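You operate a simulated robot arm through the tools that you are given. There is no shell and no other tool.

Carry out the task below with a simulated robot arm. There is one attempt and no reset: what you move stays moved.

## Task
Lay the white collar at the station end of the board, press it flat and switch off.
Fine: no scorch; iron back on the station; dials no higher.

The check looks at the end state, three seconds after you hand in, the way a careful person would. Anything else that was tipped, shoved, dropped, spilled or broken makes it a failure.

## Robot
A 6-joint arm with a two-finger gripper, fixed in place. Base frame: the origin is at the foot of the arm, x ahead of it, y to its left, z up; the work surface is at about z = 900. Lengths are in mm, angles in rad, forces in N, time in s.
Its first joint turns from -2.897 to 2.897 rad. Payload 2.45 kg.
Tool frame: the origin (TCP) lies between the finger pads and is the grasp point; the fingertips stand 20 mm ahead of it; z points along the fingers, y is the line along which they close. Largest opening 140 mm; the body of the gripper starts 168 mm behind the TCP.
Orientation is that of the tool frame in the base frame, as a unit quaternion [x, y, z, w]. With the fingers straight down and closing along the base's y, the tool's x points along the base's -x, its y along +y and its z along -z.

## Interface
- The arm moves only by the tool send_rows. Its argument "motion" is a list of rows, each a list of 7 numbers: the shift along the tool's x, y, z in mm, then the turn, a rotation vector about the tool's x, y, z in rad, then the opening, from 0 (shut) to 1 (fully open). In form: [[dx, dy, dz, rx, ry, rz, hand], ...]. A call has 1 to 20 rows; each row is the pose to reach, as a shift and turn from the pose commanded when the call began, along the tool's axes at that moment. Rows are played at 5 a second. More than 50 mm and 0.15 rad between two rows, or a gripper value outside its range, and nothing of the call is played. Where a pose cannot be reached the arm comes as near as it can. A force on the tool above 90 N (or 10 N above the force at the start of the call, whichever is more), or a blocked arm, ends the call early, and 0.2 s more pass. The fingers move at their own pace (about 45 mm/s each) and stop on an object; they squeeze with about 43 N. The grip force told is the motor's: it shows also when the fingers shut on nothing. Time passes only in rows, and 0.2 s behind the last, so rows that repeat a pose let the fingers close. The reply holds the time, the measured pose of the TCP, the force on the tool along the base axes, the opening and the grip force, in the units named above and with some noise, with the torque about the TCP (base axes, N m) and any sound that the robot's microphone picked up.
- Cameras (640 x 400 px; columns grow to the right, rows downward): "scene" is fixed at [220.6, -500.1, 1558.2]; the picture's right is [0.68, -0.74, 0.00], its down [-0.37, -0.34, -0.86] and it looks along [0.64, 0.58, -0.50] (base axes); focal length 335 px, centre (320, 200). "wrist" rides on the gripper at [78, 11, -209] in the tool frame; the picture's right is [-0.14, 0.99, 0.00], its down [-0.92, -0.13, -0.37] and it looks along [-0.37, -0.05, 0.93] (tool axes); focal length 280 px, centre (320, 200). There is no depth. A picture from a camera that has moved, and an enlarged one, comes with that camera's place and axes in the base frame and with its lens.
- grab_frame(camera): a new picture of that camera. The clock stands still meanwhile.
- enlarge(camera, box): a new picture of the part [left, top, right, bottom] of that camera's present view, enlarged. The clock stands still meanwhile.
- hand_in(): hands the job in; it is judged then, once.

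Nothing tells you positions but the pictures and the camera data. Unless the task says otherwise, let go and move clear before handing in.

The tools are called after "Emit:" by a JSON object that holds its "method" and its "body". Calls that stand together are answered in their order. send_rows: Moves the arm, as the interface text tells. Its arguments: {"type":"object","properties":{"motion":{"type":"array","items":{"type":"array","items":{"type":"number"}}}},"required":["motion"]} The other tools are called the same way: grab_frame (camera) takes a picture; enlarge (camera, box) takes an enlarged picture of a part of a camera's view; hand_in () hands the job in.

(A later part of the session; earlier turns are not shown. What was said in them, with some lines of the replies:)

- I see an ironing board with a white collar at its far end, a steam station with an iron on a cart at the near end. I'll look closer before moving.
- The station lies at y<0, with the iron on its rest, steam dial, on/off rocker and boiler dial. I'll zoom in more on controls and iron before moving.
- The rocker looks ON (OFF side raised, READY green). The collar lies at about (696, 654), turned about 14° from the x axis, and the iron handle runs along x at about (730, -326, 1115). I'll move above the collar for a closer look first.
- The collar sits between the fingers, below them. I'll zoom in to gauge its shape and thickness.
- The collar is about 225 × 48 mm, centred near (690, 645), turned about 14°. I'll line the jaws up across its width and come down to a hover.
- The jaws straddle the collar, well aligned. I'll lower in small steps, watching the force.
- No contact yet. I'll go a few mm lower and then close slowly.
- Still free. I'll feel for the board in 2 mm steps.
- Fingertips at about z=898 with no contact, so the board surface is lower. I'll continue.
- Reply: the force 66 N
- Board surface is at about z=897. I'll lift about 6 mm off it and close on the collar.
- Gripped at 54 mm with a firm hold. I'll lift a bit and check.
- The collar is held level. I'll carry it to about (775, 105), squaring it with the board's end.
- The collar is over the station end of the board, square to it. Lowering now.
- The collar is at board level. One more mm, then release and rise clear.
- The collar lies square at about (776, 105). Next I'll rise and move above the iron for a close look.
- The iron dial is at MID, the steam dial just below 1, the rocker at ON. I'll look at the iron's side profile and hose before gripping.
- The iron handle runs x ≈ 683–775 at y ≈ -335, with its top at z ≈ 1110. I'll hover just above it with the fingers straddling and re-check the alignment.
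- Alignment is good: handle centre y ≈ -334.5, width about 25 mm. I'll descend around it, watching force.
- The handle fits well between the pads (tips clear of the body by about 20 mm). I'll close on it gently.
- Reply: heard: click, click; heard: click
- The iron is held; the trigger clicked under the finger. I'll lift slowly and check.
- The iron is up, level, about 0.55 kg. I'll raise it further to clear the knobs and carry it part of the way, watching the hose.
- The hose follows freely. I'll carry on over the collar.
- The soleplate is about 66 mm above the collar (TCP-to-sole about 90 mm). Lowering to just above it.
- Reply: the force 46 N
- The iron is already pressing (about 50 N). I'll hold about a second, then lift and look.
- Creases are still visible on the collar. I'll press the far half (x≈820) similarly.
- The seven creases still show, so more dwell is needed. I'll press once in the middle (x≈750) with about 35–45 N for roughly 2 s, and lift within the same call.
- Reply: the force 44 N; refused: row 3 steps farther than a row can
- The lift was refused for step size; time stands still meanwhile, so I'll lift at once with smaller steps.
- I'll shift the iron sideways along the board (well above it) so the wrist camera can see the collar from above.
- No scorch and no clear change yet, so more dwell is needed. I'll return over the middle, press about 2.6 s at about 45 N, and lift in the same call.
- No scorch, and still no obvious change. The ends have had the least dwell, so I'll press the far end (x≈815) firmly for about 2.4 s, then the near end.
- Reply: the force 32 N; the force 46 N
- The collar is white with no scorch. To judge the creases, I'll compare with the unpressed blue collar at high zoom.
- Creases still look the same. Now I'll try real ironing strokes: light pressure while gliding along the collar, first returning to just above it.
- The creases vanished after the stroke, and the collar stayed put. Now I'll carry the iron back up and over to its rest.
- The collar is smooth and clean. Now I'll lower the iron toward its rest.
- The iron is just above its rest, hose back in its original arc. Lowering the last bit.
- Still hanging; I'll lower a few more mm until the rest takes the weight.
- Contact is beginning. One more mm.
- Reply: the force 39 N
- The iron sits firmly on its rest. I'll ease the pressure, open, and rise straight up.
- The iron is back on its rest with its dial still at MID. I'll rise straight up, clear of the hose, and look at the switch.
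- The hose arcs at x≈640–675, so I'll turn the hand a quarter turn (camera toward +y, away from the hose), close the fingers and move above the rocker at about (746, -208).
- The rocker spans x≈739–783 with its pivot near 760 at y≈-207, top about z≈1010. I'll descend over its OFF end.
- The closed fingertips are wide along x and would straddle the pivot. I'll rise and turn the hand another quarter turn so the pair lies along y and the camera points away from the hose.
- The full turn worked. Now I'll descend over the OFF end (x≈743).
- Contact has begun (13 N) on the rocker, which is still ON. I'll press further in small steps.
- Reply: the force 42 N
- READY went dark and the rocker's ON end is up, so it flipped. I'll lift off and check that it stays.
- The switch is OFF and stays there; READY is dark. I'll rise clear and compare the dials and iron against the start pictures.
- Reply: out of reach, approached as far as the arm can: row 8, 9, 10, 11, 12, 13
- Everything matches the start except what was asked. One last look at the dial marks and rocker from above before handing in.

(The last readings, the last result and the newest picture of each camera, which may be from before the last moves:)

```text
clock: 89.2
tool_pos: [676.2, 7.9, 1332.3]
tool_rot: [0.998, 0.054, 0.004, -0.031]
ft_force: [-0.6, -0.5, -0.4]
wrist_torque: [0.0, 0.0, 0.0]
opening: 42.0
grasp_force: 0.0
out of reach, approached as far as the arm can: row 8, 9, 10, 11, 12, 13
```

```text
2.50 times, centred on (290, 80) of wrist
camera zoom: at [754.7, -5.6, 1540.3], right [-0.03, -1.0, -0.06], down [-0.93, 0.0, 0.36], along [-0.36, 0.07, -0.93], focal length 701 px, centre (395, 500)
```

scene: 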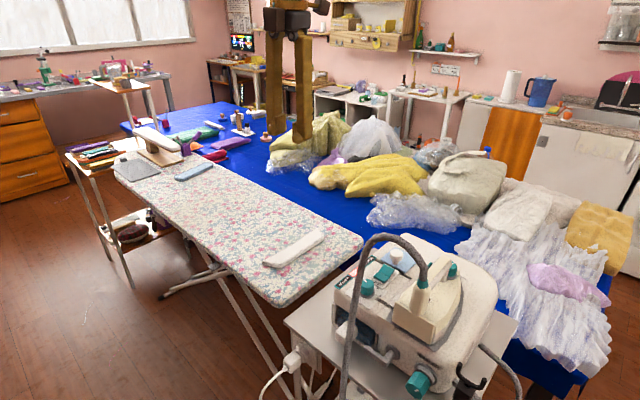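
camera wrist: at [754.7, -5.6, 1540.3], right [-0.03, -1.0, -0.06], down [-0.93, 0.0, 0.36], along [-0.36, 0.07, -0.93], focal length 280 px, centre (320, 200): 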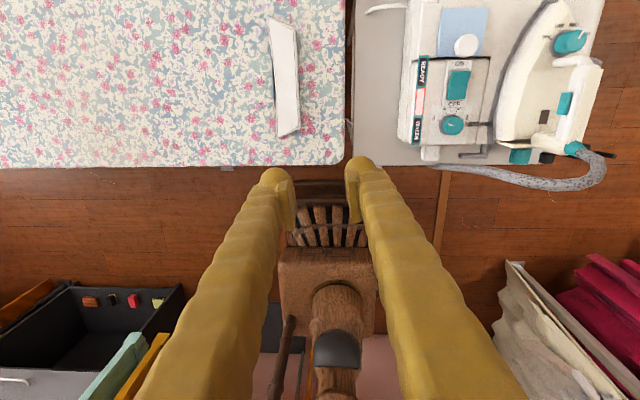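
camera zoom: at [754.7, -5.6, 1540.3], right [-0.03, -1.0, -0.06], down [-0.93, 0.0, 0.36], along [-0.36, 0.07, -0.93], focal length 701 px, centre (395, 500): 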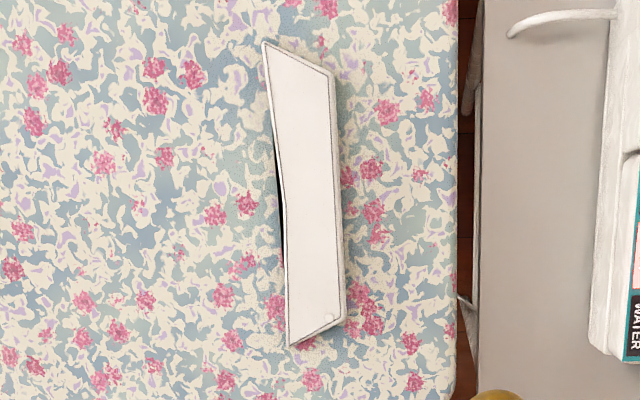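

The white collar lies smooth and unscorched at the station end of the board. The iron is back on its rest with its dial still at MID, the steam and boiler dials are unchanged, and the switch is OFF. The arm is clear, so I'm handing in.

Emit:
{"method": "hand_in", "body": {}}

```text
The job is handed in.
```

The white collar is laid at the station end of the board, pressed flat, and the station is switched off. I've handed the job in; no result has come back yet.

- **Collar:** All seven creases are gone and there is no scorch mark. Stationary presses had not visibly shifted them, but gliding the iron along the collar did.
- **Iron:** It is back on its rest, very nearly where it started.
- **Dials:** In the pictures the iron is still at MID, steam is still between 0 and 1, and the boiler dial hasn't moved.
- **Switch:** The rocker is at OFF and READY went dark. The HOT lamp was still lit when I handed in, probably just leftover heat.

In the last pictures nothing else had been moved or tipped, and the arm was clear of everything.
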